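You operate a simulated robot arm through the tools that you are given. There is no shell and no other tool.

You are at the controls of a simulated robot arm. One attempt, no reset.

JOB
Brake the tool trolley, pin both eyes of the beam and ratchet the right nut tight.
Fine: brake first; till the paint lines meet; the ratchet goes back. Set down upright: green ratchet.

The check looks at the end state, three seconds after you hand in, the way a careful person would. Anything else that was tipped, shoved, dropped, spilled or broken makes it a failure.

ROBOT AND FRAMES
A 6-joint arm with a two-finger parallel gripper, fixed in place. Base frame: the origin is on the floor under the middle of its stand, x ahead of it, y to its left, z up. Units: m, rad, N and s.
With the tool pointing down near the work surface it reaches from about 0.58 to 0.94 m from the base axis. Its first joint turns from -2.601 to 2.601 rad. Payload 3.43 kg.
The tool frame sits at the grasp point between the pads (the TCP): z along the fingers, y along the line on which they close. The tips reach 0.034 m beyond it. Largest opening 0.128 m; finger width 0.024, thickness 0.012; the body of the gripper, 0.048 by 0.13 m, starts 0.096 m behind the TCP.
Orientation is that of the tool frame in the base frame, as [roll, pitch, yaw] about the fixed x, y, z axes, in that order (R = Rz(yaw) Ry(pitch) Rx(roll)). With the fingers straight down and closing along the base's y, the tool's x points along the base's -x, its y along +y and its z along -z.

CONTROLS
- The arm moves only by the tool arm_command. Its argument "rows" is a list of rows, each a list of 7 numbers: the shift along the tool's x, y, z in m, then the turn, a rotation vector about the tool's x, y, z in degrees, then the opening, from 0 (shut) to 1 (fully open). In form: [[tx, ty, tz, wx, wy, wz, hand], ...]. A call has 1 to 20 rows; each row is the pose to reach, as a shift and turn from the pose commanded when the call began, along the tool's axes at that moment. Each row takes 0.2 s and may step no farther than 0.05 m and 0.15 rad from the row before; otherwise, or with a gripper value out of range, the whole call is refused. Where a pose cannot be reached the arm comes as near as it can. A force on the tool above 50 N (or 10 N above the force at the start of the call, whichever is more), or a blocked arm, ends the call early, and 0.2 s more pass. Each finger travels about 0.108 m/s and halts on what it meets, pressing with about 25 N; the grip force reading is that of the motor and also rises with nothing between the fingers. The clock runs only during rows and for 0.2 s after the last one: add rows that repeat a pose to give the fingers time. It gives the time, the measured TCP pose, the force on the tool (base axes), the opening and the grip force at its end, in the units of the frame above (readings bear some noise), with the torque about the TCP (base axes, N m) and any sound that the robot's microphone picked up.
- Cameras (640 x 400 px; columns grow to the right, rows downward): "scene" is fixed at [0.0572, -0.4991, 1.4164]; the picture's right is [0.63, -0.77, 0.00], its down [-0.35, -0.29, -0.89] and it looks along [0.69, 0.56, -0.46] (base axes); focal length 352 px, centre (320, 200). "wrist" rides on the gripper at [0.076, -0.011, -0.16] in the tool frame; the picture's right is [0.15, 0.99, 0.00], its down [-0.88, 0.13, -0.46] and it looks along [-0.45, 0.07, 0.89] (tool axes); focal length 234 px, centre (320, 200). There is no depth. A picture from a camera that has moved, and an enlarged one, comes with that camera's place and axes in the base frame and with its lens. The place of the scene camera against the robot may be out by one fixed shift of up to 0.012 m in any direction.
- camera(camera): a new picture of that camera. It takes no simulated time.
- lift_body(by): slides the trunk up (or, below 0, down) by that many m; the arm rides with it, the base frame stays. It gives what a move gives, with no picture.
- inspect(camera, box): a new picture of the part [left, top, right, bottom] of that camera's present view, enlarged. It takes no simulated time.
- close_job(): hands the job in; it is judged then, once.

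Places have to be worked out from the pictures, the camera data and where the tool is seen. Open the gripper and draw the arm clear of the work before you hand the job in, unless the task says otherwise.

The tools are called after "Call:" as a command line: name --pt "numbers of a row" for each row, then --argument value for the rest, lists and objects as JSON in quotes. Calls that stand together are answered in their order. arm_command: Moves the arm, as the interface text tells. Its arguments: {"type":"object","properties":{"rows":{"type":"array","items":{"type":"array","items":{"type":"number"}}}},"required":["rows"]} The other tools are called the same way: lift_body (by) moves the trunk up or down; camera (camera) takes a picture; inspect (camera, box) takes an enlarged picture of a part of a camera's view; close_job () hands the job in.

At the start:

```text
time_s: 0.0
tool_pos: [0.6987, 0.4317, 1.0936]
ee_rot: [-3.14, 0.001, -3.141]
ft_force: [0.8, 0.4, -0.1]
wrist_torque: [-0.03, 0.02, 0.03]
gripper_width: 0.1278
gripper_force: 0.0
trunk travel left (down, up): [-0.625, 0.085]
```

scene: 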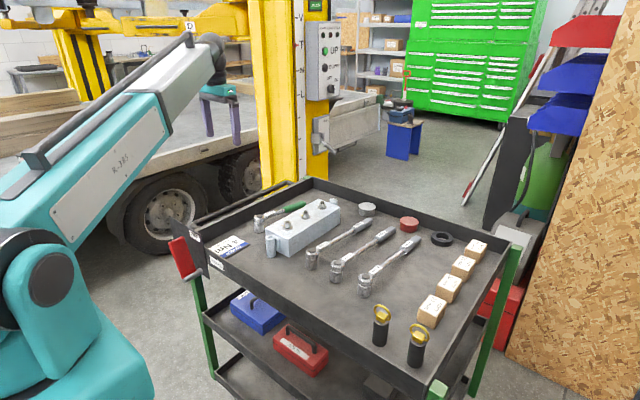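
wrist: 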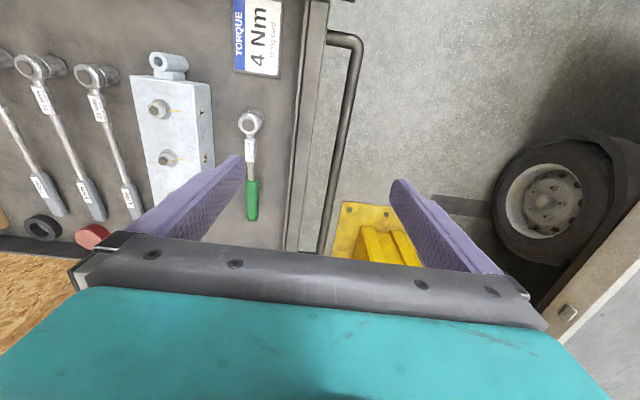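

I start by enlarging parts of the scene to identify the brake, the beam, the pins, the nuts and the ratchets.

Call:
inspect --camera "scene" --box '[230, 170, 390, 270]'

Call:
inspect --camera "scene" --box '[150, 200, 310, 300]'

Call:
inspect --camera "scene" --box '[350, 280, 510, 380]'

Call:
inspect --camera "scene" --box '[350, 190, 510, 290]'

Call:
inspect --camera "wrist" --box '[0, 0, 320, 200]'

```text
4.00 times, centred on (310, 220) of scene
camera zoom: at [0.0572, -0.4991, 1.4164], right [0.63, -0.77, 0.0], down [-0.35, -0.29, -0.89], along [0.69, 0.56, -0.46], focal length 1407 px, centre (360, 120)
```

zoom: 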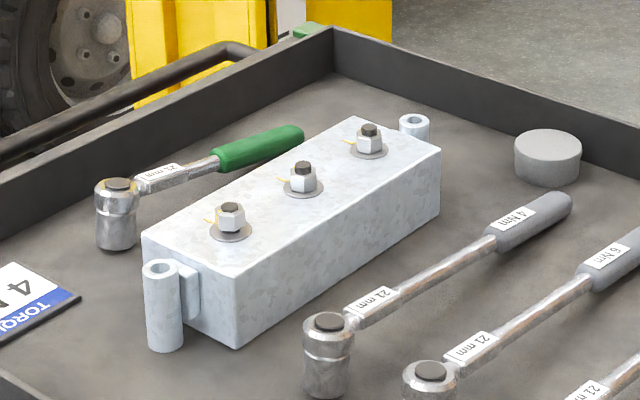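

```text
4.00 times, centred on (230, 250) of scene
camera zoom: at [0.0572, -0.4991, 1.4164], right [0.63, -0.77, 0.0], down [-0.35, -0.29, -0.89], along [0.69, 0.56, -0.46], focal length 1407 px, centre (680, 0)
```

zoom: 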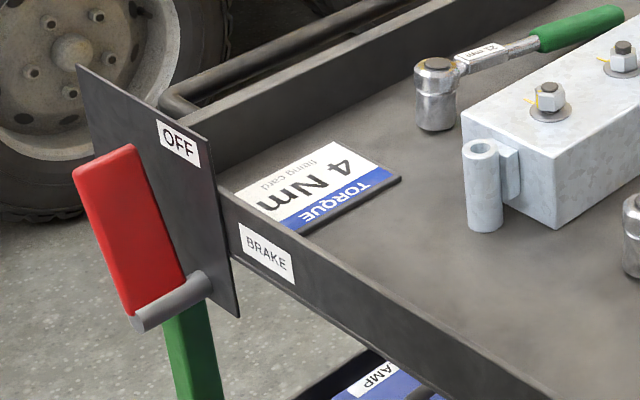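

```text
4.00 times, centred on (430, 330) of scene
camera zoom: at [0.0572, -0.4991, 1.4164], right [0.63, -0.77, 0.0], down [-0.35, -0.29, -0.89], along [0.69, 0.56, -0.46], focal length 1407 px, centre (-120, -320)
```

zoom: 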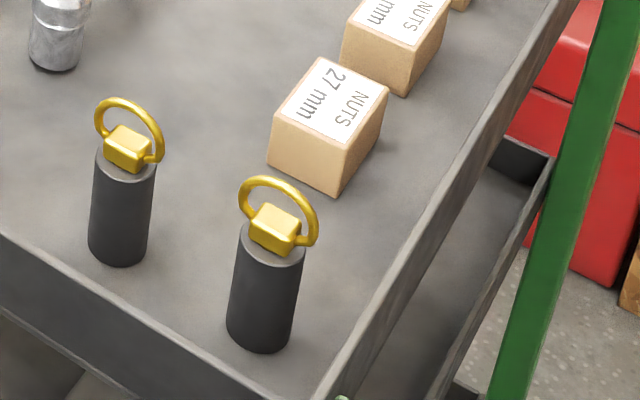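

```text
4.00 times, centred on (430, 240) of scene
camera zoom: at [0.0572, -0.4991, 1.4164], right [0.63, -0.77, 0.0], down [-0.35, -0.29, -0.89], along [0.69, 0.56, -0.46], focal length 1407 px, centre (-120, 40)
```

zoom: 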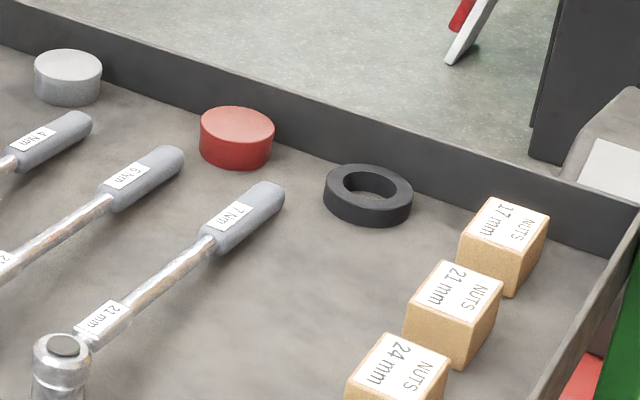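

```text
2.00 times, centred on (160, 100) of wrist
camera zoom: at [0.6229, 0.4192, 1.2526], right [-0.15, 0.99, 0.0], down [0.88, 0.13, 0.46], along [0.45, 0.07, -0.89], focal length 468 px, centre (640, 400)
```

zoom: 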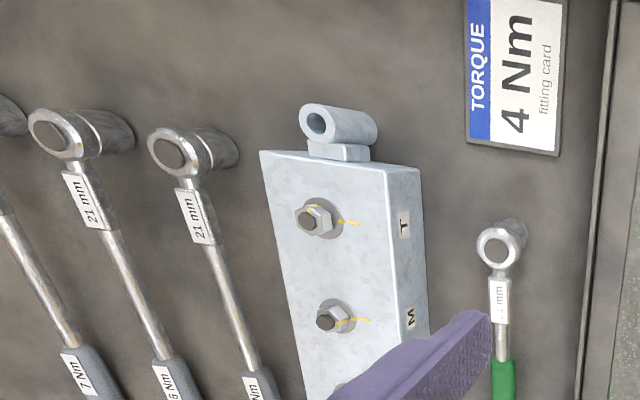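

The pictures show a beam with three nuts and two eye tubes, a torque card reading 4 Nm, several ratchets, two ring-headed pins, and a brake lever on a plate at the near-left corner. I enlarge more details of the nuts, labels and plate before moving.

Call:
inspect --camera "scene" --box '[260, 190, 340, 240]'

Call:
inspect --camera "scene" --box '[245, 195, 309, 235]'

Call:
inspect --camera "scene" --box '[155, 200, 235, 250]'

Call:
inspect --camera "wrist" --box '[130, 50, 290, 150]'

Call:
inspect --camera "wrist" --box '[0, 30, 160, 230]'

Call:
inspect --camera "scene" --box '[200, 260, 440, 400]'

```text
8.00 times, centred on (300, 215) of scene
camera zoom: at [0.0572, -0.4991, 1.4164], right [0.63, -0.77, 0.0], down [-0.35, -0.29, -0.89], along [0.69, 0.56, -0.46], focal length 2814 px, centre (480, 80)
```

zoom: 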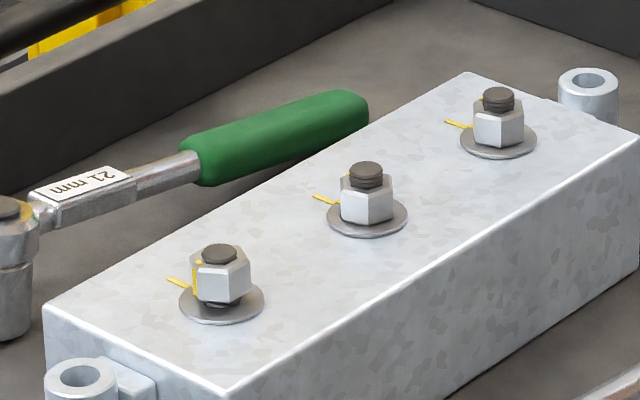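

```text
10.00 times, centred on (277, 215) of scene
camera zoom: at [0.0572, -0.4991, 1.4164], right [0.63, -0.77, 0.0], down [-0.35, -0.29, -0.89], along [0.69, 0.56, -0.46], focal length 3517 px, centre (750, 50)
```

zoom: 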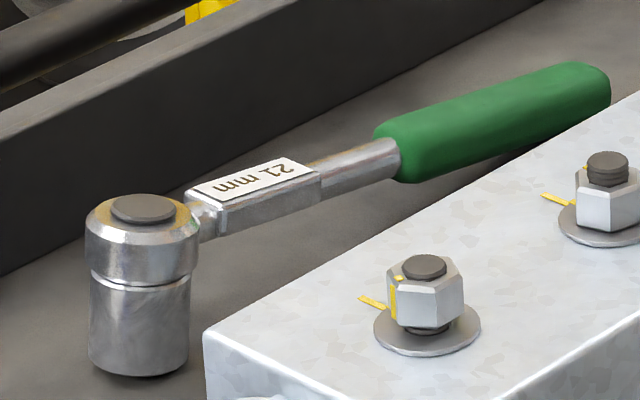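

```text
8.00 times, centred on (195, 225) of scene
camera zoom: at [0.0572, -0.4991, 1.4164], right [0.63, -0.77, 0.0], down [-0.35, -0.29, -0.89], along [0.69, 0.56, -0.46], focal length 2814 px, centre (1320, 0)
```

zoom: 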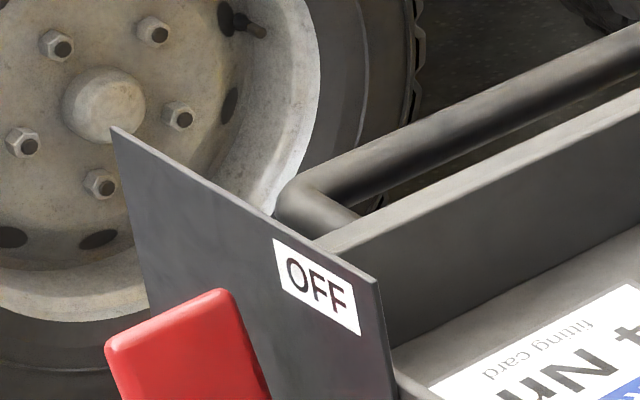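

```text
4.00 times, centred on (210, 100) of wrist
camera zoom: at [0.6229, 0.4192, 1.2526], right [-0.15, 0.99, 0.0], down [0.88, 0.13, 0.46], along [0.45, 0.07, -0.89], focal length 937 px, centre (760, 600)
```

zoom: 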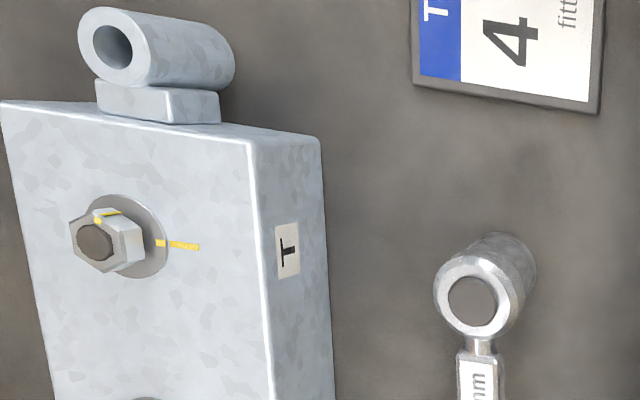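

```text
2.00 times, centred on (80, 130) of wrist
camera zoom: at [0.6229, 0.4192, 1.2526], right [-0.15, 0.99, 0.0], down [0.88, 0.13, 0.46], along [0.45, 0.07, -0.89], focal length 468 px, centre (800, 340)
```

zoom: 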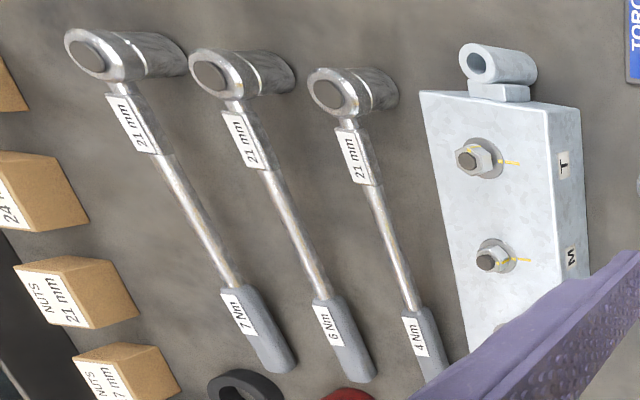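

```text
2.67 times, centred on (320, 330) of scene
camera zoom: at [0.0572, -0.4991, 1.4164], right [0.63, -0.77, 0.0], down [-0.35, -0.29, -0.89], along [0.69, 0.56, -0.46], focal length 938 px, centre (320, -147)
```

zoom: 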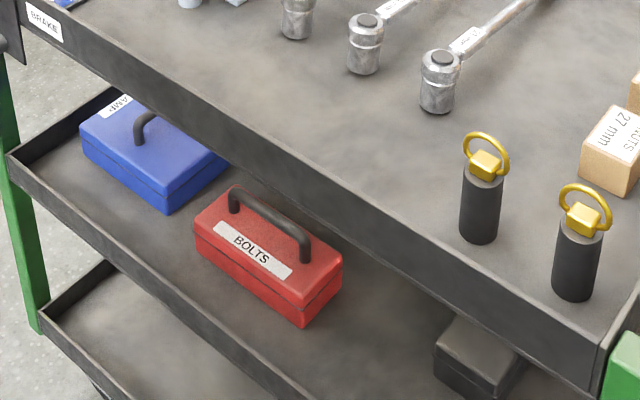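

The near nut, labelled T, sits raised with its paint stripe about 60° off the beam line, while the other nuts look aligned. I tilt the tool forward and draw it back to look at the brake plate near x≈0.5, y≈0.38.

Call:
arm_command --pt "0.035 -0.004 0.006 0 -4 0 0.3" --pt "0.07 -0.008 0.012 0 -8 0 0.3" --pt "0.105 -0.012 0.018 0 -12 0 0.3" --pt "0.14 -0.016 0.025 0 -16 0 0.3" --pt "0.175 -0.02 0.03 0 -20 0 0.3" --pt "0.21 -0.024 0.036 0 -24 0 0.3" --pt "0.245 -0.028 0.042 0 -28 0 0.3" --pt "0.28 -0.03 0.05 0 -30 0 0.3"

Call:
camera --camera "wrist"

Call:
camera --camera "scene"

```text
time_s: 1.8
tool_pos: [0.4405, 0.4354, 1.054]
ee_rot: [-3.14, 0.525, 3.14]
ft_force: [0.4, 0.5, -0.3]
wrist_torque: [0.01, 0.02, 0.03]
gripper_width: 0.0385
gripper_force: 0.0
out of reach, approached as far as the arm can: row 7, 8
trunk travel left (down, up): [-0.625, 0.085]
```

```text
taken
camera wrist: at [0.293, 0.4233, 1.1529], right [-0.12, 0.99, -0.07], down [0.53, 0.13, 0.84], along [0.84, 0.06, -0.54], focal length 234 px, centre (320, 200)
```

wrist: 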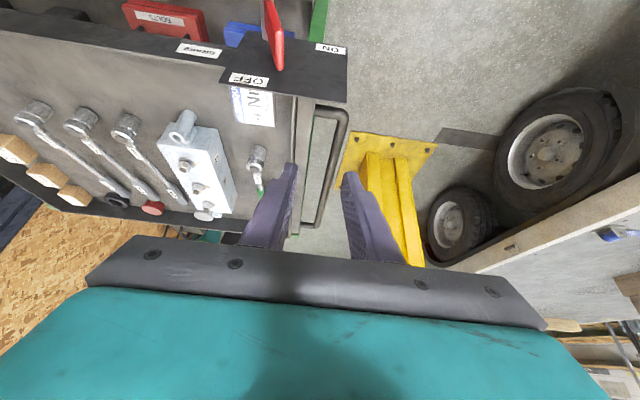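

```text
taken
```

scene: 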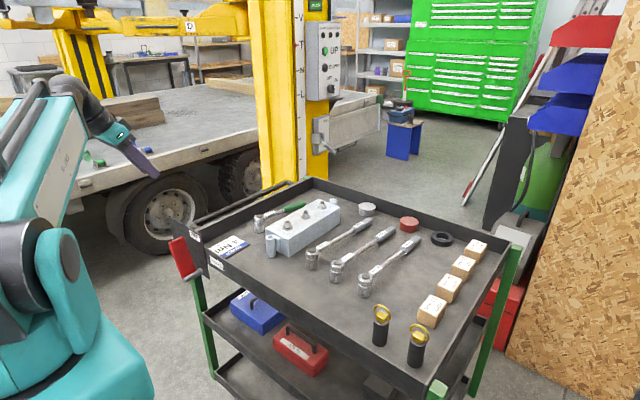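

The plate shows OFF on the right (−y) side and ON on the left (+y) side. I enlarge the lever from the wrist camera.

Call:
inspect --camera "wrist" --box '[210, 0, 370, 100]'

Call:
inspect --camera "wrist" --box '[150, 90, 310, 230]'

```text
4.00 times, centred on (290, 50) of wrist
camera zoom: at [0.293, 0.4233, 1.1529], right [-0.12, 0.99, -0.07], down [0.53, 0.13, 0.84], along [0.84, 0.06, -0.54], focal length 937 px, centre (440, 800)
```

zoom: 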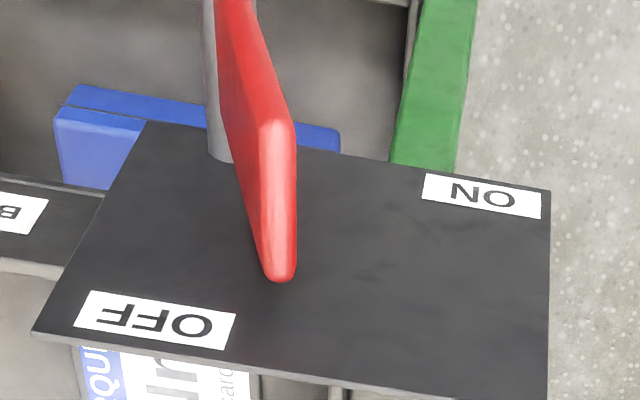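

```text
2.86 times, centred on (230, 160) of wrist
camera zoom: at [0.293, 0.4233, 1.1529], right [-0.12, 0.99, -0.07], down [0.53, 0.13, 0.84], along [0.84, 0.06, -0.54], focal length 669 px, centre (577, 314)
```

zoom: 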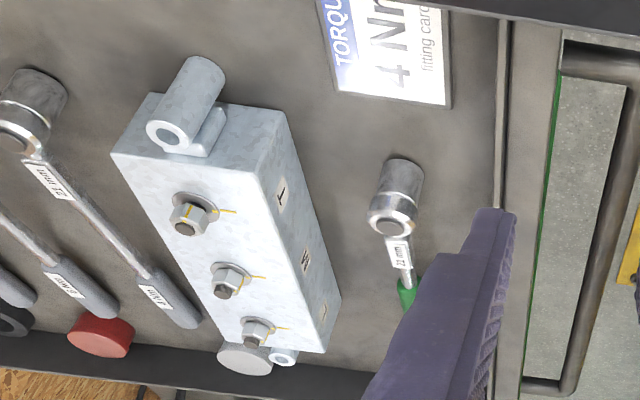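

The lever is a red paddle standing near vertical beside OFF, with the pivot rod low on the plate and ON level with the pivot on the +y side. It must swing about 70–90° toward +y and down. I take a second viewpoint from above with the tool tilted back to locate it accurately.

Call:
arm_command --pt "-0.01 -0.015 0.006 0 7.5 0 0.0" --pt "-0.02 -0.03 0.012 0 15 0 0.0" --pt "-0.03 -0.045 0.018 0 22.5 0 0.0" --pt "-0.04 -0.06 0.024 0 30 0 0.0" --pt "-0.05 -0.075 0.03 0 37.5 0 0.0" --pt "-0.06 -0.09 0.035 0 44 0 0.0" --pt "-0.07 -0.105 0.04 0 50 0 0.0" --pt "-0.07 -0.105 0.04 0 50 0 0.0"

Call:
camera --camera "wrist"

Call:
inspect --camera "wrist" --box '[240, 0, 480, 150]'

```text
time_s: 3.0
tool_pos: [0.4974, 0.3641, 1.0515]
ee_rot: [3.136, -0.105, 3.124]
ft_force: [-2.3, 4.8, 1.0]
wrist_torque: [-1.03, -0.36, -0.44]
gripper_width: 0.0002
gripper_force: 24.9
trunk travel left (down, up): [-0.625, 0.085]
stopped in row 6: the force on the tool passed its limit at 75 N (the readings are from after the stop); the commanded pose is now the measured one
```

```text
taken
camera wrist: at [0.4382, 0.3517, 1.218], right [-0.13, 0.99, 0.02], down [0.93, 0.11, 0.36], along [0.36, 0.06, -0.93], focal length 234 px, centre (320, 200)
```

wrist: 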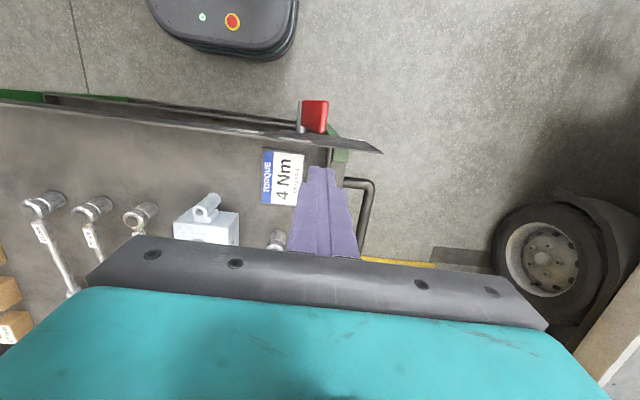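

```text
2.67 times, centred on (360, 75) of wrist
camera zoom: at [0.4382, 0.3517, 1.218], right [-0.13, 0.99, 0.02], down [0.93, 0.11, 0.36], along [0.36, 0.06, -0.93], focal length 624 px, centre (213, 533)
```

zoom: 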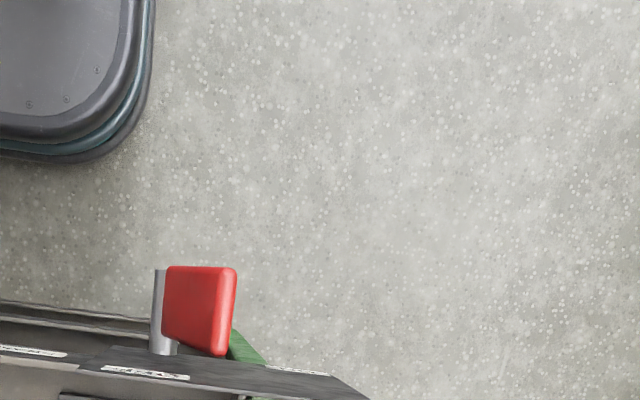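

The call stopped on a force spike although nothing appears near the fingers, probably inertial after the out-of-reach pose. I check the scene for contact before going on.

Call:
camera --camera "scene"

Call:
inspect --camera "wrist" --box '[260, 80, 400, 180]'

```text
taken
```

scene: 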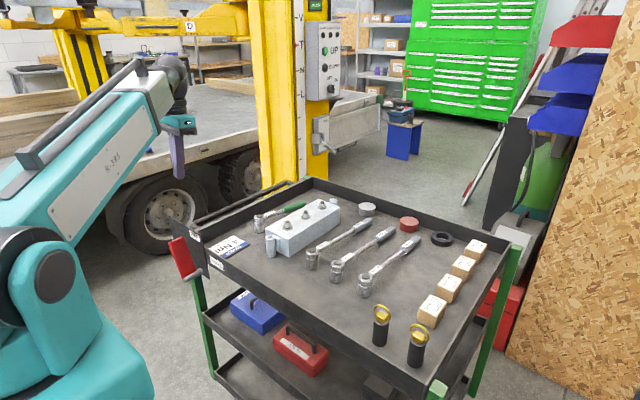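

```text
4.00 times, centred on (330, 130) of wrist
camera zoom: at [0.4382, 0.3517, 1.218], right [-0.13, 0.99, 0.02], down [0.93, 0.11, 0.36], along [0.36, 0.06, -0.93], focal length 937 px, centre (280, 480)
```

zoom: 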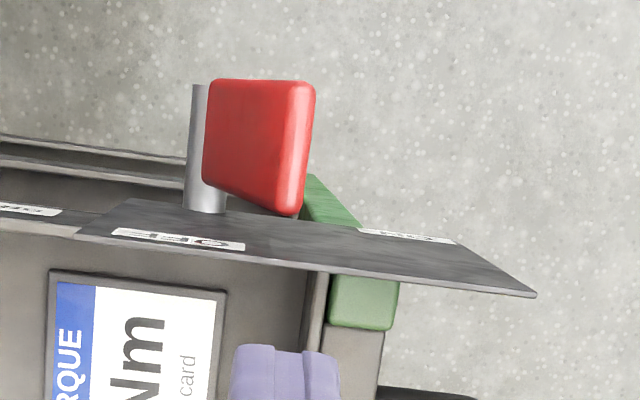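

Two wrist views agree: the lever tip spans x 0.425–0.471 at y≈0.369, z≈0.836, and the pivot rod is at y≈0.327, z≈0.727. I move the closed fingers to the −y side of the lever, short of touching it.

Call:
arm_command --pt "0.015 -0.018 0.01 0 0 0 0" --pt "0.03 -0.04 0.025 0 0 0 0" --pt "0.0326 -0.046 0.06 0 0 0 0" --pt "0.0326 -0.046 0.095 0 0 0 0" --pt "0.0326 -0.046 0.13 0 0 0 0" --pt "0.0326 -0.046 0.16 0 0 0 0" --pt "0.0326 -0.046 0.185 0 0 0 0" --pt "0.0326 -0.046 0.2 0 0 0 0"

Call:
camera --camera "wrist"

Call:
inspect --camera "scene" --box '[100, 130, 300, 290]'

```text
time_s: 3.6
tool_pos: [0.4701, 0.3332, 1.0352]
ee_rot: [3.135, -0.109, 3.115]
ft_force: [-3.8, 12.3, 0.8]
wrist_torque: [-2.21, -0.58, -0.91]
gripper_width: 0.0001
gripper_force: 25.2
trunk travel left (down, up): [-0.625, 0.085]
stopped in row 2: the force on the tool passed its limit at 57 N (the readings are from after the stop); the commanded pose is now the measured one
```

```text
taken
camera wrist: at [0.4106, 0.3212, 1.2014], right [-0.12, 0.99, 0.02], down [0.93, 0.1, 0.36], along [0.35, 0.06, -0.93], focal length 234 px, centre (320, 200)
```

wrist: 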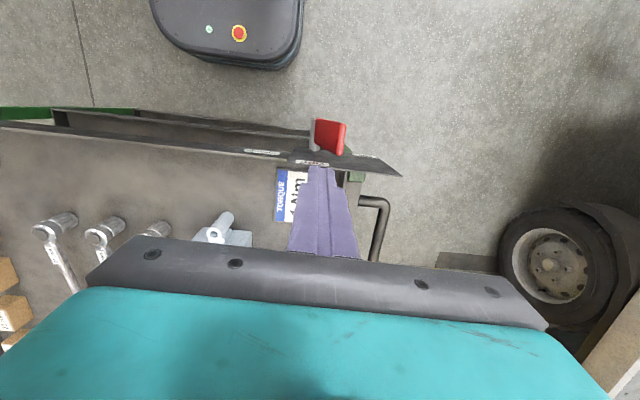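

```text
2.50 times, centred on (200, 210) of scene
camera zoom: at [0.0572, -0.4991, 1.4164], right [0.63, -0.77, 0.0], down [-0.35, -0.29, -0.89], along [0.69, 0.56, -0.46], focal length 879 px, centre (620, 175)
```

zoom: 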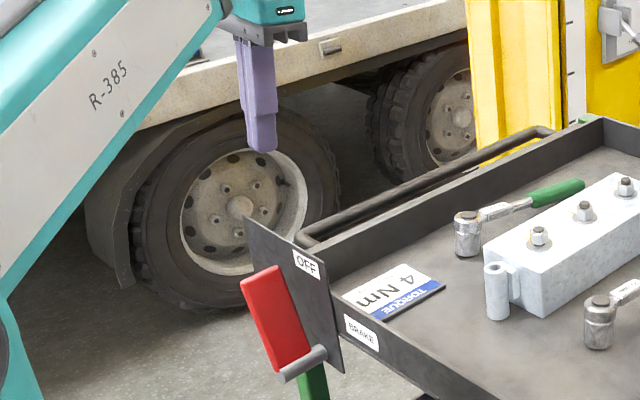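

The torque reading points to a contact about 0.18 m above the TCP on the camera side, so the gripper is touching its own forearm at this folded, high pose. I move outward, then lower, where the fold should open up.

Call:
arm_command --pt "-0.02 0.011 -0.002 0 0 0 0" --pt "-0.04 0.022 -0.004 0 0 -1 0" --pt "-0.0588 0.0316 -0.006 0 0 -1.5 0" --pt "-0.062 0.0314 0.025 0 0 -1.5 0" --pt "-0.066 0.0312 0.06 0 0 -1.5 0" --pt "-0.0697 0.0309 0.093 0 0 -1.5 0" --pt "-0.0697 0.0309 0.093 0 0 -1.5 0"

Call:
inspect --camera "scene" --box '[0, 30, 320, 300]'

```text
time_s: 4.1
tool_pos: [0.4949, 0.3459, 1.0359]
ee_rot: [3.132, -0.11, 3.111]
ft_force: [-1.5, 12.1, -3.3]
wrist_torque: [-2.3, -0.51, -0.89]
gripper_width: 0.0
gripper_force: 25.2
trunk travel left (down, up): [-0.625, 0.085]
stopped in row 2: the force on the tool passed its limit at 64 N (the readings are from after the stop); the commanded pose is now the measured one
```

```text
1.48 times, centred on (160, 165) of scene
camera zoom: at [0.0572, -0.4991, 1.4164], right [0.63, -0.77, 0.0], down [-0.35, -0.29, -0.89], along [0.69, 0.56, -0.46], focal length 521 px, centre (557, 252)
```

zoom: 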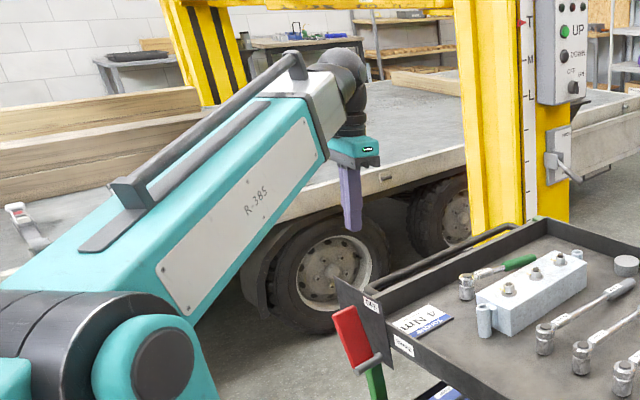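

The contact force stays at about 12 N toward +y on the camera housing, so the forearm is resting against the camera from its −y side. I rotate the hand clockwise (seen from above) to swing the camera away from the forearm while easing outward.

Call:
arm_command --pt "-0.003 0.0 0 0 0 6 0" --pt "-0.006 0.0 0 0 0 12 0" --pt "-0.01 0.0 0 0 0 19 0" --pt "-0.015 0.0 0 0 0 26 0" --pt "-0.02 0.0 0 0 0 33 0" --pt "-0.025 0.0 0 0 0 40 0" --pt "-0.03 0.0 0 0 0 47 0" --pt "-0.03 0.0 0 0 0 54 0" --pt "-0.03 0.0 0 0 0 60 0" --pt "-0.03 0.0 0 0 0 60 0"

Call:
camera --camera "wrist"

Call:
inspect --camera "scene" --box '[100, 30, 300, 155]'

```text
time_s: 6.3
tool_pos: [0.5239, 0.3455, 1.0321]
ee_rot: [-3.05, -0.063, 2.059]
ft_force: [-0.5, -0.3, -0.2]
wrist_torque: [-0.04, 0.01, -0.02]
gripper_width: 0.0002
gripper_force: 25.0
trunk travel left (down, up): [-0.625, 0.085]
```

```text
taken
camera wrist: at [0.4962, 0.4037, 1.1963], right [0.8, 0.6, -0.08], down [0.58, -0.72, 0.39], along [0.17, -0.36, -0.92], focal length 234 px, centre (320, 200)
```

wrist: 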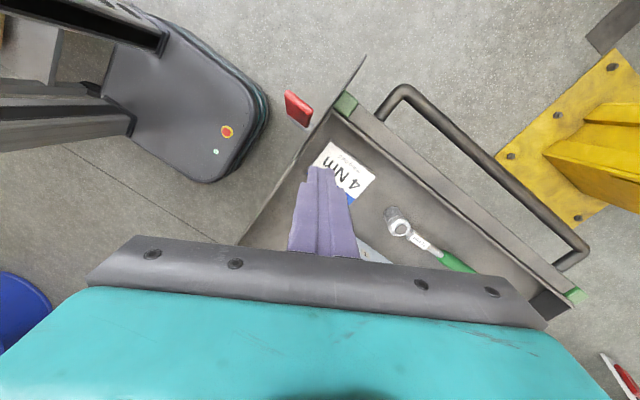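

```text
3.20 times, centred on (200, 92) of scene
camera zoom: at [0.0572, -0.4991, 1.4164], right [0.63, -0.77, 0.0], down [-0.35, -0.29, -0.89], along [0.69, 0.56, -0.46], focal length 1126 px, centre (704, 544)
```

zoom: 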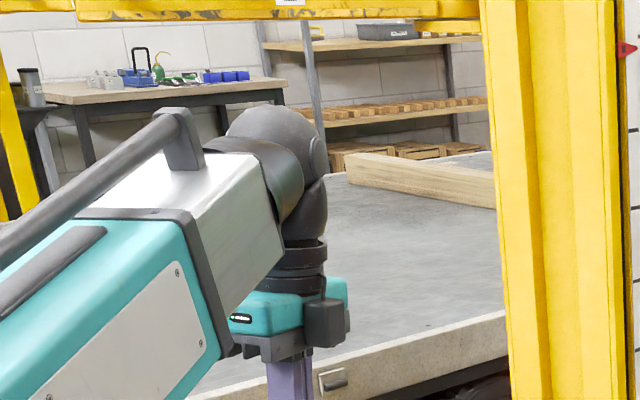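

Force is back to zero and the camera is clear of the forearm. I continue the rotation to 180° total so the long side of the gripper body stays along y, away from the brake plate, with the camera on the tray side.

Call:
arm_command --pt "0 0 0 0 0 8 0" --pt "0 0 0 0 0 16 0" --pt "0 0 0 0 0 24 0" --pt "0 0 0 0 0 32 0" --pt "0 0 0 0 0 40 0" --pt "0 0 0 0 0 48 0" --pt "0 0 0 0 0 56 0" --pt "0 0 0 0 0 64 0" --pt "0 0 0 0 0 72 0" --pt "0 0 0 0 0 80 0" --pt "0 0 0 0 0 88 0" --pt "0 0 0 0 0 96 0" --pt "0 0 0 0 0 104 0" --pt "0 0 0 0 0 112 0" --pt "0 0 0 0 0 118 0" --pt "0 0 0 0 0 118 0"

Call:
camera --camera "wrist"

```text
time_s: 9.7
tool_pos: [0.5254, 0.3452, 1.032]
ee_rot: [-3.053, 0.075, 0.748]
ft_force: [0.0, -0.1, -0.2]
wrist_torque: [0.04, 0.02, 0.0]
gripper_width: 0.0
gripper_force: 24.9
out of reach, approached as far as the arm can: row 10, 11, 12, 13, 14, 15, 16
trunk travel left (down, up): [-0.625, 0.085]
```

```text
taken
camera wrist: at [0.5904, 0.4006, 1.1857], right [0.77, -0.63, -0.09], down [-0.5, -0.7, 0.51], along [-0.38, -0.34, -0.86], focal length 234 px, centre (320, 200)
```

wrist: 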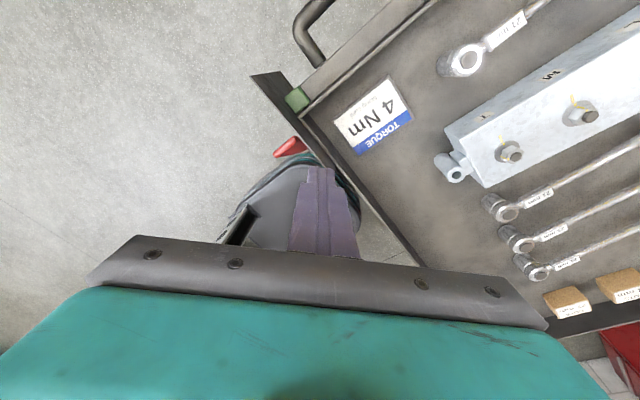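

The wrist joint hit its limit at yaw≈0.75, so a full flip is not available. I raise the trunk to open the arm's fold, then rotate back partway and lower toward z≈0.94.

Call:
lift_body --by 0.08

Call:
arm_command --pt "0 0 0.02 0 0 -8 0" --pt "0 0 0.04 0 0 -16 0" --pt "0 0 0.06 0 0 -24 0" --pt "0 0 0.08 0 0 -32 0" --pt "0 0 0.1 0 0 -40 0" --pt "0 0 0.12 0 0 -48 0" --pt "0 0 0.14 0 0 -56 0" --pt "0 0 0.155 0 0 -64 0" --pt "0 0 0.165 0 0 -72 0" --pt "0 0 0.17 0 0 -80 0" --pt "0 0 0.17 0 0 -88 0" --pt "0 0 0.17 0 0 -96 0" --pt "0 0 0.17 0 0 -104 0" --pt "0 0 0.17 0 0 -112 0" --pt "0 0 0.17 0 0 -117 0" --pt "0 0 0.17 0 0 -117 0"

Call:
camera --camera "wrist"

Call:
camera --camera "scene"

```text
time_s: 10.9
tool_pos: [0.5249, 0.345, 1.1124]
ee_rot: [-3.056, 0.076, 0.748]
ft_force: [-0.4, 1.3, -0.3]
wrist_torque: [0.0, 0.0, 0.01]
gripper_width: 0.0001
gripper_force: 24.5
trunk travel left (down, up): [-0.705, 0.005]
```

```text
time_s: 14.3
tool_pos: [0.5061, 0.3462, 0.9439]
ee_rot: [-3.114, -0.108, 2.789]
ft_force: [-0.1, -0.9, 0.3]
wrist_torque: [-0.01, -0.01, 0.01]
gripper_width: 0.0
gripper_force: 24.9
trunk travel left (down, up): [-0.705, 0.005]
```

```text
taken
camera wrist: at [0.449, 0.3583, 1.1102], right [0.2, 0.98, -0.01], down [0.92, -0.19, 0.35], along [0.34, -0.08, -0.94], focal length 234 px, centre (320, 200)
```

wrist: 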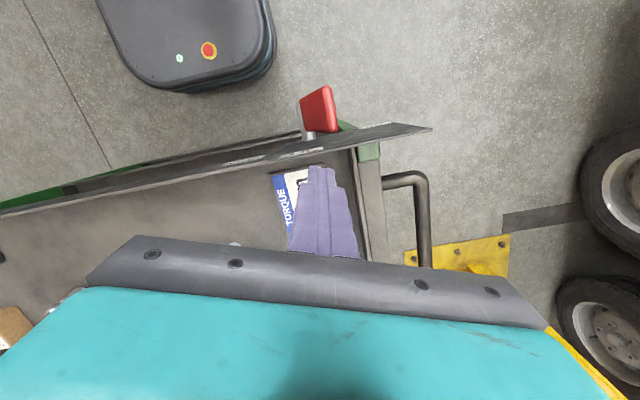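

```text
taken
```

scene: 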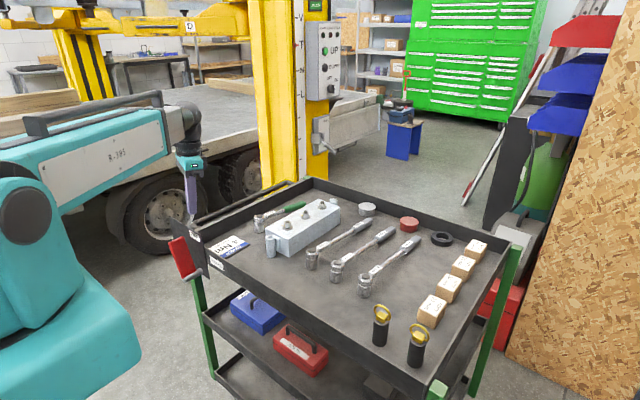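

The forearm is now nearly horizontal and there is no contact force. I move in over the plate to x≈0.443, y≈0.325 at the same height and reduce the back tilt.

Call:
arm_command --pt "0.013 -0.01 0.0015 0 0 0 0" --pt "0.026 -0.021 0.003 -0.4 -1 0 0" --pt "0.039 -0.032 0.005 -0.9 -2.5 0 0" --pt "0.0514 -0.0416 0.0064 -1.38 -3.75 0 0" --pt "0.0514 -0.0416 0.0064 -1.38 -3.75 0 0"

Call:
camera --camera "wrist"

```text
time_s: 15.5
tool_pos: [0.4466, 0.3281, 0.9425]
ee_rot: [-3.135, -0.044, 2.786]
ft_force: [0.1, 0.1, 0.3]
wrist_torque: [-0.03, -0.03, -0.03]
gripper_width: 0.0004
gripper_force: 24.6
out of reach, approached as far as the arm can: row 4, 5
trunk travel left (down, up): [-0.705, 0.005]
```

```text
taken
camera wrist: at [0.3787, 0.3409, 1.106], right [0.21, 0.98, 0.0], down [0.89, -0.19, 0.41], along [0.41, -0.09, -0.91], focal length 234 px, centre (320, 200)
```

wrist: 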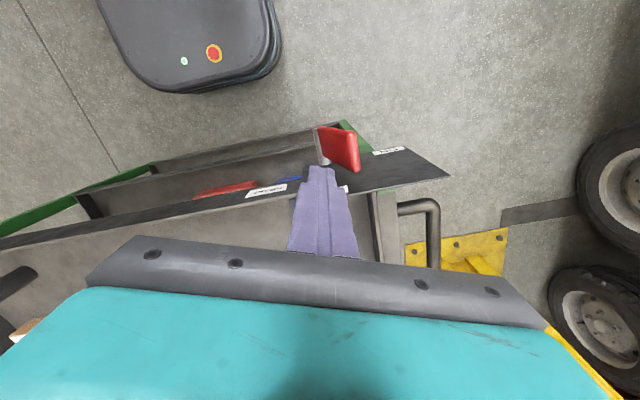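

The fingers are at (0.447, 0.328, 0.94), clear of the plate and lever. I descend to z≈0.86 on the −y side of the lever.

Call:
arm_command --pt "-0.001 -0.001 0.02 0 0 0 0" --pt "-0.002 -0.002 0.04 0 0 0 0" --pt "-0.003 -0.002 0.06 0 0 0 0" --pt "-0.0048 -0.0022 0.083 0 0 0 0" --pt "-0.0048 -0.0022 0.083 0 0 0 0"

Call:
camera --camera "wrist"

Call:
inspect --camera "scene" --box '[130, 170, 290, 290]'

```text
time_s: 16.7
tool_pos: [0.4483, 0.3256, 0.8603]
ee_rot: [-3.138, -0.043, 2.788]
ft_force: [0.7, 0.1, 1.1]
wrist_torque: [0.03, -0.02, -0.01]
gripper_width: 0.0001
gripper_force: 26.0
trunk travel left (down, up): [-0.705, 0.005]
```

```text
taken
camera wrist: at [0.3785, 0.3377, 1.0226], right [0.21, 0.98, 0.0], down [0.89, -0.19, 0.42], along [0.41, -0.08, -0.91], focal length 234 px, centre (320, 200)
```

wrist: 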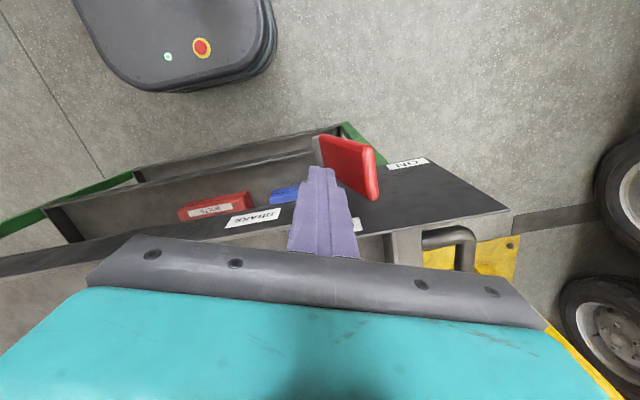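

```text
3.33 times, centred on (210, 230) of scene
camera zoom: at [0.0572, -0.4991, 1.4164], right [0.63, -0.77, 0.0], down [-0.35, -0.29, -0.89], along [0.69, 0.56, -0.46], focal length 1172 px, centre (687, 100)
```

zoom: 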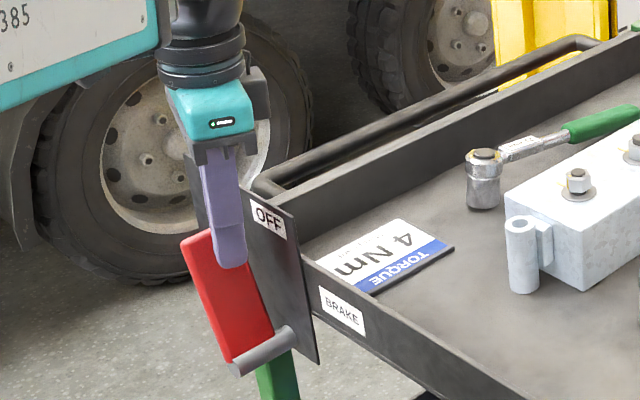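

The fingertips sit beside the lever's −y face with clearance to the plate. I begin the push along the lever's arc about the pivot, slowly, up to about the 50° position, and then check.

Call:
arm_command --pt "0.0033 0.006 0.004 0 0 0 0" --pt "0.0067 0.0122 0.0078 0 0 -1 0" --pt "0.01 0.0192 0.011 0 0 -2 0" --pt "0.0136 0.0262 0.014 0 0 -3 0" --pt "0.017 0.0326 0.0184 0 0 -4 0" --pt "0.0201 0.0389 0.0227 0 0 -5 0" --pt "0.023 0.0445 0.0282 0 0 -6 0" --pt "0.026 0.0501 0.0337 0 0 -7 0"

Call:
camera --camera "wrist"

Call:
inspect --camera "scene" --box '[130, 170, 290, 290]'

```text
time_s: 18.5
tool_pos: [0.4394, 0.3811, 0.8273]
ee_rot: [3.139, -0.043, 2.911]
ft_force: [0.3, -0.4, 0.0]
wrist_torque: [0.0, -0.02, 0.0]
gripper_width: 0.0
gripper_force: 24.9
trunk travel left (down, up): [-0.705, 0.005]
```

```text
taken
camera wrist: at [0.3691, 0.3853, 0.9899], right [0.08, 1.0, 0.01], down [0.91, -0.08, 0.42], along [0.42, -0.03, -0.91], focal length 234 px, centre (320, 200)
```

wrist: 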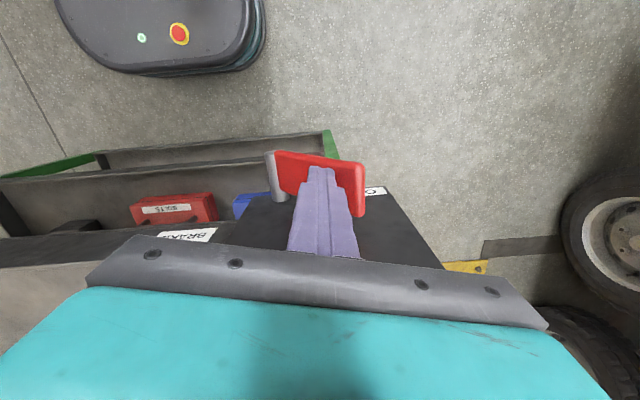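

```text
3.33 times, centred on (210, 230) of scene
camera zoom: at [0.0572, -0.4991, 1.4164], right [0.63, -0.77, 0.0], down [-0.35, -0.29, -0.89], along [0.69, 0.56, -0.46], focal length 1172 px, centre (687, 100)
```

zoom: 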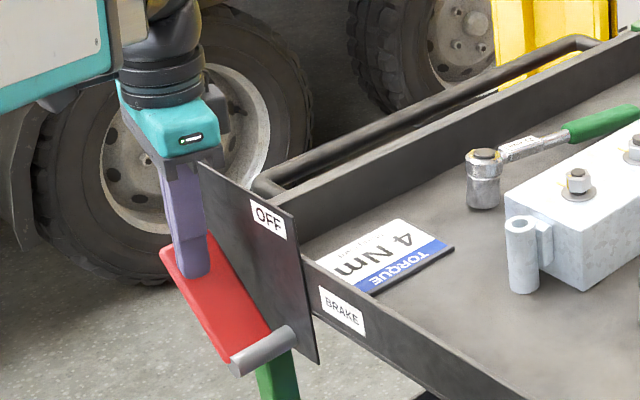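

The lever follows and is now leaning well toward ON with no residual force. I continue the arc down to horizontal.

Call:
arm_command --pt "0.0018 0.0055 0.0065 0 0 -1 0" --pt "0.0035 0.0107 0.0129 0 0 -2 0" --pt "0.005 0.0145 0.02 0 0 -3 0" --pt "0.0065 0.018 0.0275 0 0 -4 0" --pt "0.0075 0.0205 0.0355 0 0 -5 0" --pt "0.0082 0.0231 0.0434 0 0 -6 0" --pt "0.0086 0.0245 0.0515 0 0 -7 0" --pt "0.0091 0.0254 0.0597 0 0 -8 0"

Call:
camera --camera "wrist"

Call:
inspect --camera "scene" --box '[130, 170, 290, 290]'

```text
time_s: 20.1
tool_pos: [0.435, 0.4061, 0.7855]
ee_rot: [3.129, -0.037, 3.031]
ft_force: [-6.5, -10.9, 38.8]
wrist_torque: [-0.01, 0.06, 0.02]
gripper_width: 0.0
gripper_force: 25.2
trunk travel left (down, up): [-0.705, 0.005]
stopped in row 8: the force on the tool passed its limit at 62 N (the readings are from after the stop); the commanded pose is now the measured one
```

```text
taken
camera wrist: at [0.3634, 0.4002, 0.9473], right [-0.03, 1.0, 0.02], down [0.91, 0.02, 0.42], along [0.42, 0.03, -0.91], focal length 234 px, centre (320, 200)
```

wrist: 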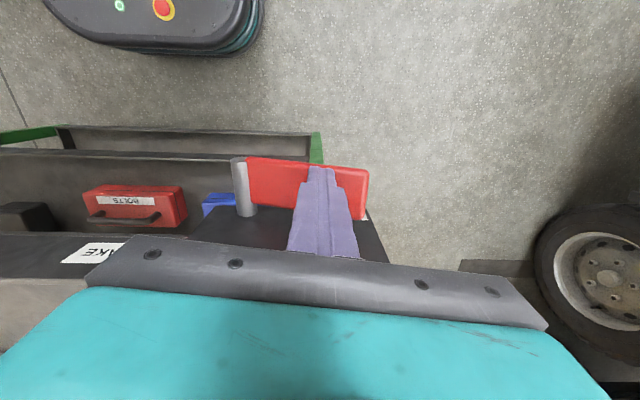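

```text
3.33 times, centred on (210, 230) of scene
camera zoom: at [0.0572, -0.4991, 1.4164], right [0.63, -0.77, 0.0], down [-0.35, -0.29, -0.89], along [0.69, 0.56, -0.46], focal length 1172 px, centre (687, 100)
```

zoom: 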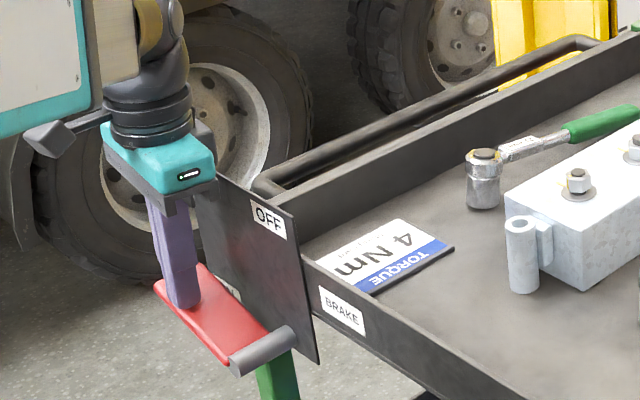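

The lever met a firm stop (about 39 N upward) lying close to the ON label. I lift off to see whether it stays there.

Call:
arm_command --pt "0 -0.003 -0.015 0 0 0 0" --pt "0 -0.006 -0.04 0 0 0 0" --pt "0 -0.006 -0.07 0 0 0 0" --pt "0 -0.006 -0.1 0 0 0 0" --pt "0 -0.006 -0.13 0 0 0 0" --pt "0 -0.006 -0.13 0 0 0 0"

Call:
inspect --camera "wrist" --box '[200, 60, 440, 210]'

Call:
inspect --camera "scene" --box '[130, 170, 290, 290]'

```text
time_s: 21.5
tool_pos: [0.4403, 0.3998, 0.9112]
ee_rot: [3.131, -0.038, 3.031]
ft_force: [-0.2, 0.4, -0.6]
wrist_torque: [0.02, 0.02, 0.03]
gripper_width: 0.0
gripper_force: 25.1
trunk travel left (down, up): [-0.705, 0.005]
```

```text
2.67 times, centred on (320, 135) of wrist
camera zoom: at [0.3691, 0.3942, 1.0735], right [-0.03, 1.0, 0.02], down [0.91, 0.02, 0.42], along [0.42, 0.03, -0.91], focal length 624 px, centre (320, 373)
```

zoom: 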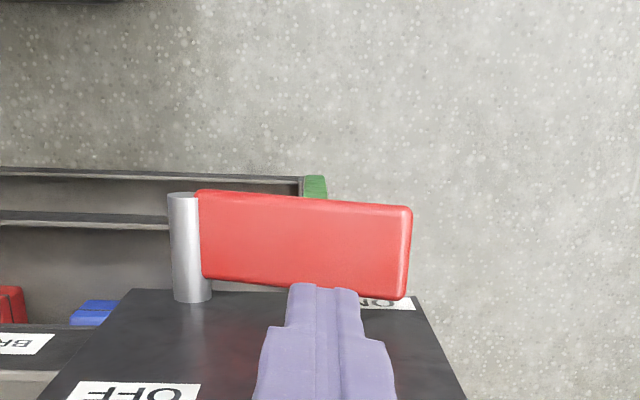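

```text
3.33 times, centred on (210, 230) of scene
camera zoom: at [0.0572, -0.4991, 1.4164], right [0.63, -0.77, 0.0], down [-0.35, -0.29, -0.89], along [0.69, 0.56, -0.46], focal length 1172 px, centre (687, 100)
```

zoom: 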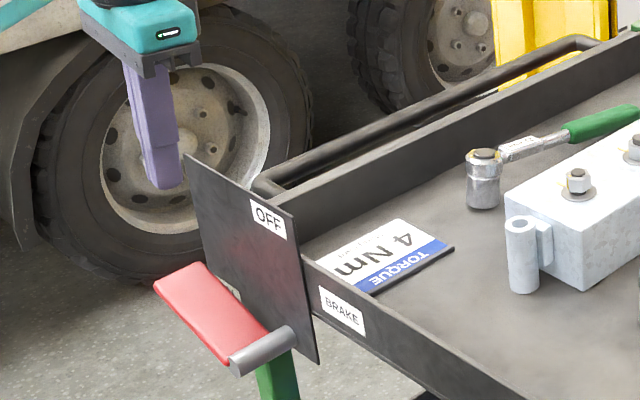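

The lever stays down pointing at ON and the trolley labels have not shifted, so the brake is set. Next I travel high over the tray toward the two pins at about (0.556, −0.253) and (0.555, −0.337) to look at them closely.

Call:
arm_command --pt "-0.029 -0.0165 -0.0253 0 0 0 0" --pt "-0.058 -0.033 -0.0506 0 0 0 0" --pt "-0.087 -0.0496 -0.0759 0 0 0 0" --pt "-0.116 -0.066 -0.101 0 0 0 0" --pt "-0.1454 -0.0826 -0.1265 0 0 0 0" --pt "-0.1532 -0.1251 -0.1288 0 0 5.6 0" --pt "-0.1609 -0.1675 -0.1311 0 0 11.2 0" --pt "-0.1687 -0.21 -0.1334 0 0 16.8 0" --pt "-0.1764 -0.2524 -0.1356 0 0 22.4 0" --pt "-0.1842 -0.2949 -0.1379 0 0 28 0" --pt "-0.192 -0.3374 -0.1402 0 0 33.6 0" --pt "-0.1997 -0.3798 -0.1425 0 0 39.2 0" --pt "-0.2075 -0.4223 -0.1448 0 0 44.8 0" --pt "-0.2153 -0.4647 -0.1471 0 0 50.4 0" --pt "-0.223 -0.5072 -0.1493 0 0 56 0" --pt "-0.2308 -0.5496 -0.1516 0 0 61.6 0" --pt "-0.2385 -0.5921 -0.1539 0 0 67.2 0" --pt "-0.2463 -0.6345 -0.1562 0 0 73 0"

Call:
camera --camera "wrist"

Call:
camera --camera "scene"

```text
time_s: 25.3
tool_pos: [0.6188, -0.2599, 1.0518]
ee_rot: [-3.107, -0.022, 1.754]
ft_force: [-0.2, 0.5, -1.2]
wrist_torque: [0.02, -0.02, 0.01]
gripper_width: 0.0
gripper_force: 25.0
trunk travel left (down, up): [-0.705, 0.005]
```

```text
taken
camera wrist: at [0.5997, -0.1916, 1.213], right [0.95, 0.32, -0.03], down [0.31, -0.85, 0.43], along [0.11, -0.42, -0.9], focal length 234 px, centre (320, 200)
```

wrist: 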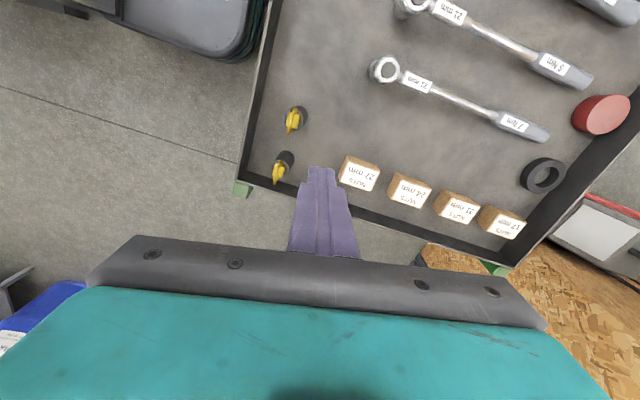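

```text
taken
```

scene: 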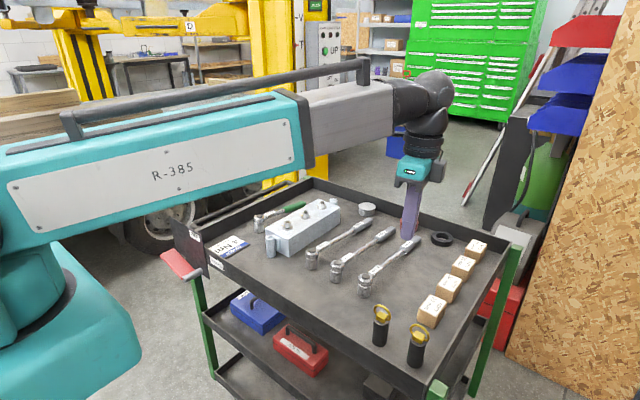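

Both pins are visible in the wrist view. I enlarge them from both cameras.

Call:
inspect --camera "wrist" --box '[250, 90, 346, 200]'

Call:
inspect --camera "scene" --box '[360, 295, 440, 375]'

```text
3.64 times, centred on (298, 145) of wrist
camera zoom: at [0.5997, -0.1916, 1.213], right [0.95, 0.32, -0.03], down [0.31, -0.85, 0.43], along [0.11, -0.42, -0.9], focal length 852 px, centre (400, 400)
```

zoom: 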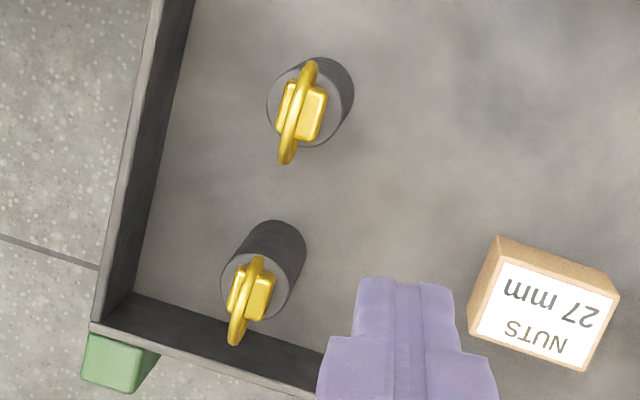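

```text
5.00 times, centred on (400, 335) of scene
camera zoom: at [0.0572, -0.4991, 1.4164], right [0.63, -0.77, 0.0], down [-0.35, -0.29, -0.89], along [0.69, 0.56, -0.46], focal length 1759 px, centre (-80, -475)
```

zoom: 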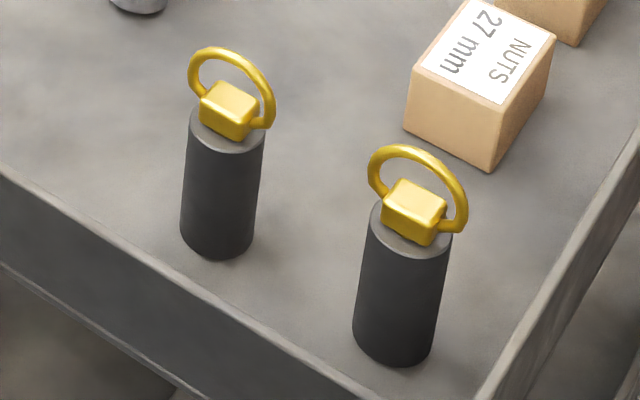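

The pins stand in black cylinders (tops near z≈0.831) at about (0.564, −0.250) and (0.566, −0.335), with block heads whose rings lie in the y–z plane. I open the fingers, align the closing axis along x and hover above the first pin.

Call:
arm_command --pt "0.0035 -0.01 0.019 -0.4 -0.25 2.1 0.5" --pt "0.007 -0.02 0.038 -0.8 -0.5 4.2 0.5" --pt "0.0106 -0.03 0.057 -1.2 -0.75 6.3 0.5" --pt "0.014 -0.04 0.076 -1.6 -1.0 8.4 0.5" --pt "0.0177 -0.049 0.094 -1.98 -1.26 10.5 0.5" --pt "0.0177 -0.049 0.094 -1.98 -1.26 10.5 0.5"

Call:
camera --camera "wrist"

Call:
inspect --camera "scene" --box '[340, 215, 500, 375]'

```text
time_s: 26.7
tool_pos: [0.5645, -0.2497, 0.9586]
ee_rot: [-3.139, 0.005, 1.57]
ft_force: [0.0, -0.7, -0.2]
wrist_torque: [0.0, 0.01, 0.01]
gripper_width: 0.064
gripper_force: 0.1
trunk travel left (down, up): [-0.705, 0.005]
```

```text
taken
camera wrist: at [0.5529, -0.1748, 1.118], right [0.99, 0.15, 0.0], down [0.13, -0.88, 0.46], along [0.07, -0.46, -0.89], focal length 234 px, centre (320, 200)
```

wrist: 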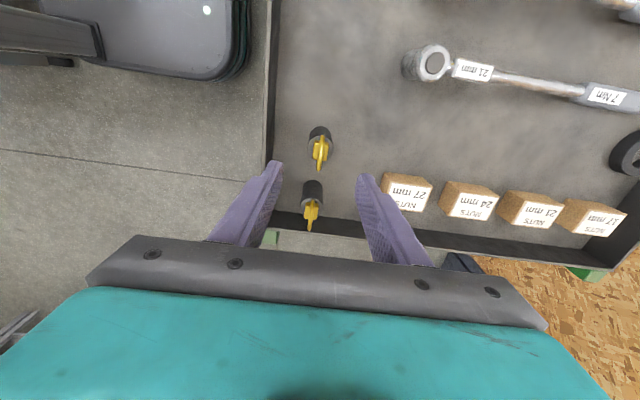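

```text
2.50 times, centred on (420, 295) of scene
camera zoom: at [0.0572, -0.4991, 1.4164], right [0.63, -0.77, 0.0], down [-0.35, -0.29, -0.89], along [0.69, 0.56, -0.46], focal length 879 px, centre (70, -38)
```

zoom: 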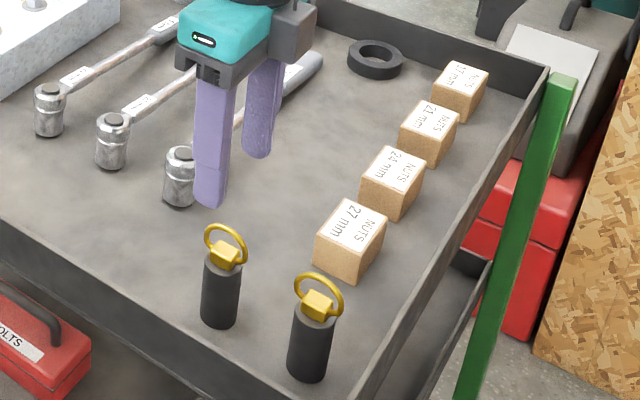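

The tool is now square over the tray. I enlarge the wrist view to refine the pin positions.

Call:
inspect --camera "wrist" --box '[270, 110, 370, 240]'

```text
3.08 times, centred on (320, 175) of wrist
camera zoom: at [0.5529, -0.1748, 1.118], right [0.99, 0.15, 0.0], down [0.13, -0.88, 0.46], along [0.07, -0.46, -0.89], focal length 720 px, centre (320, 277)
```

zoom: 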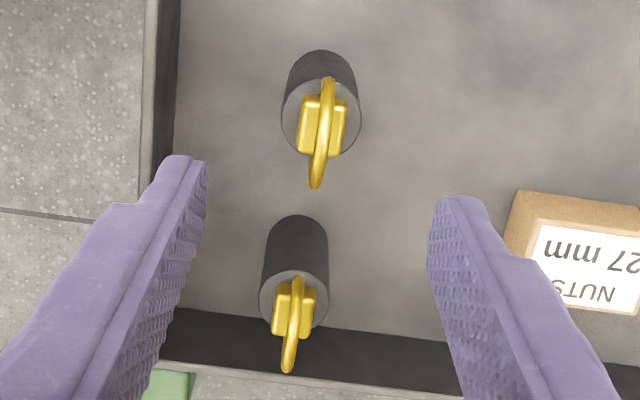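

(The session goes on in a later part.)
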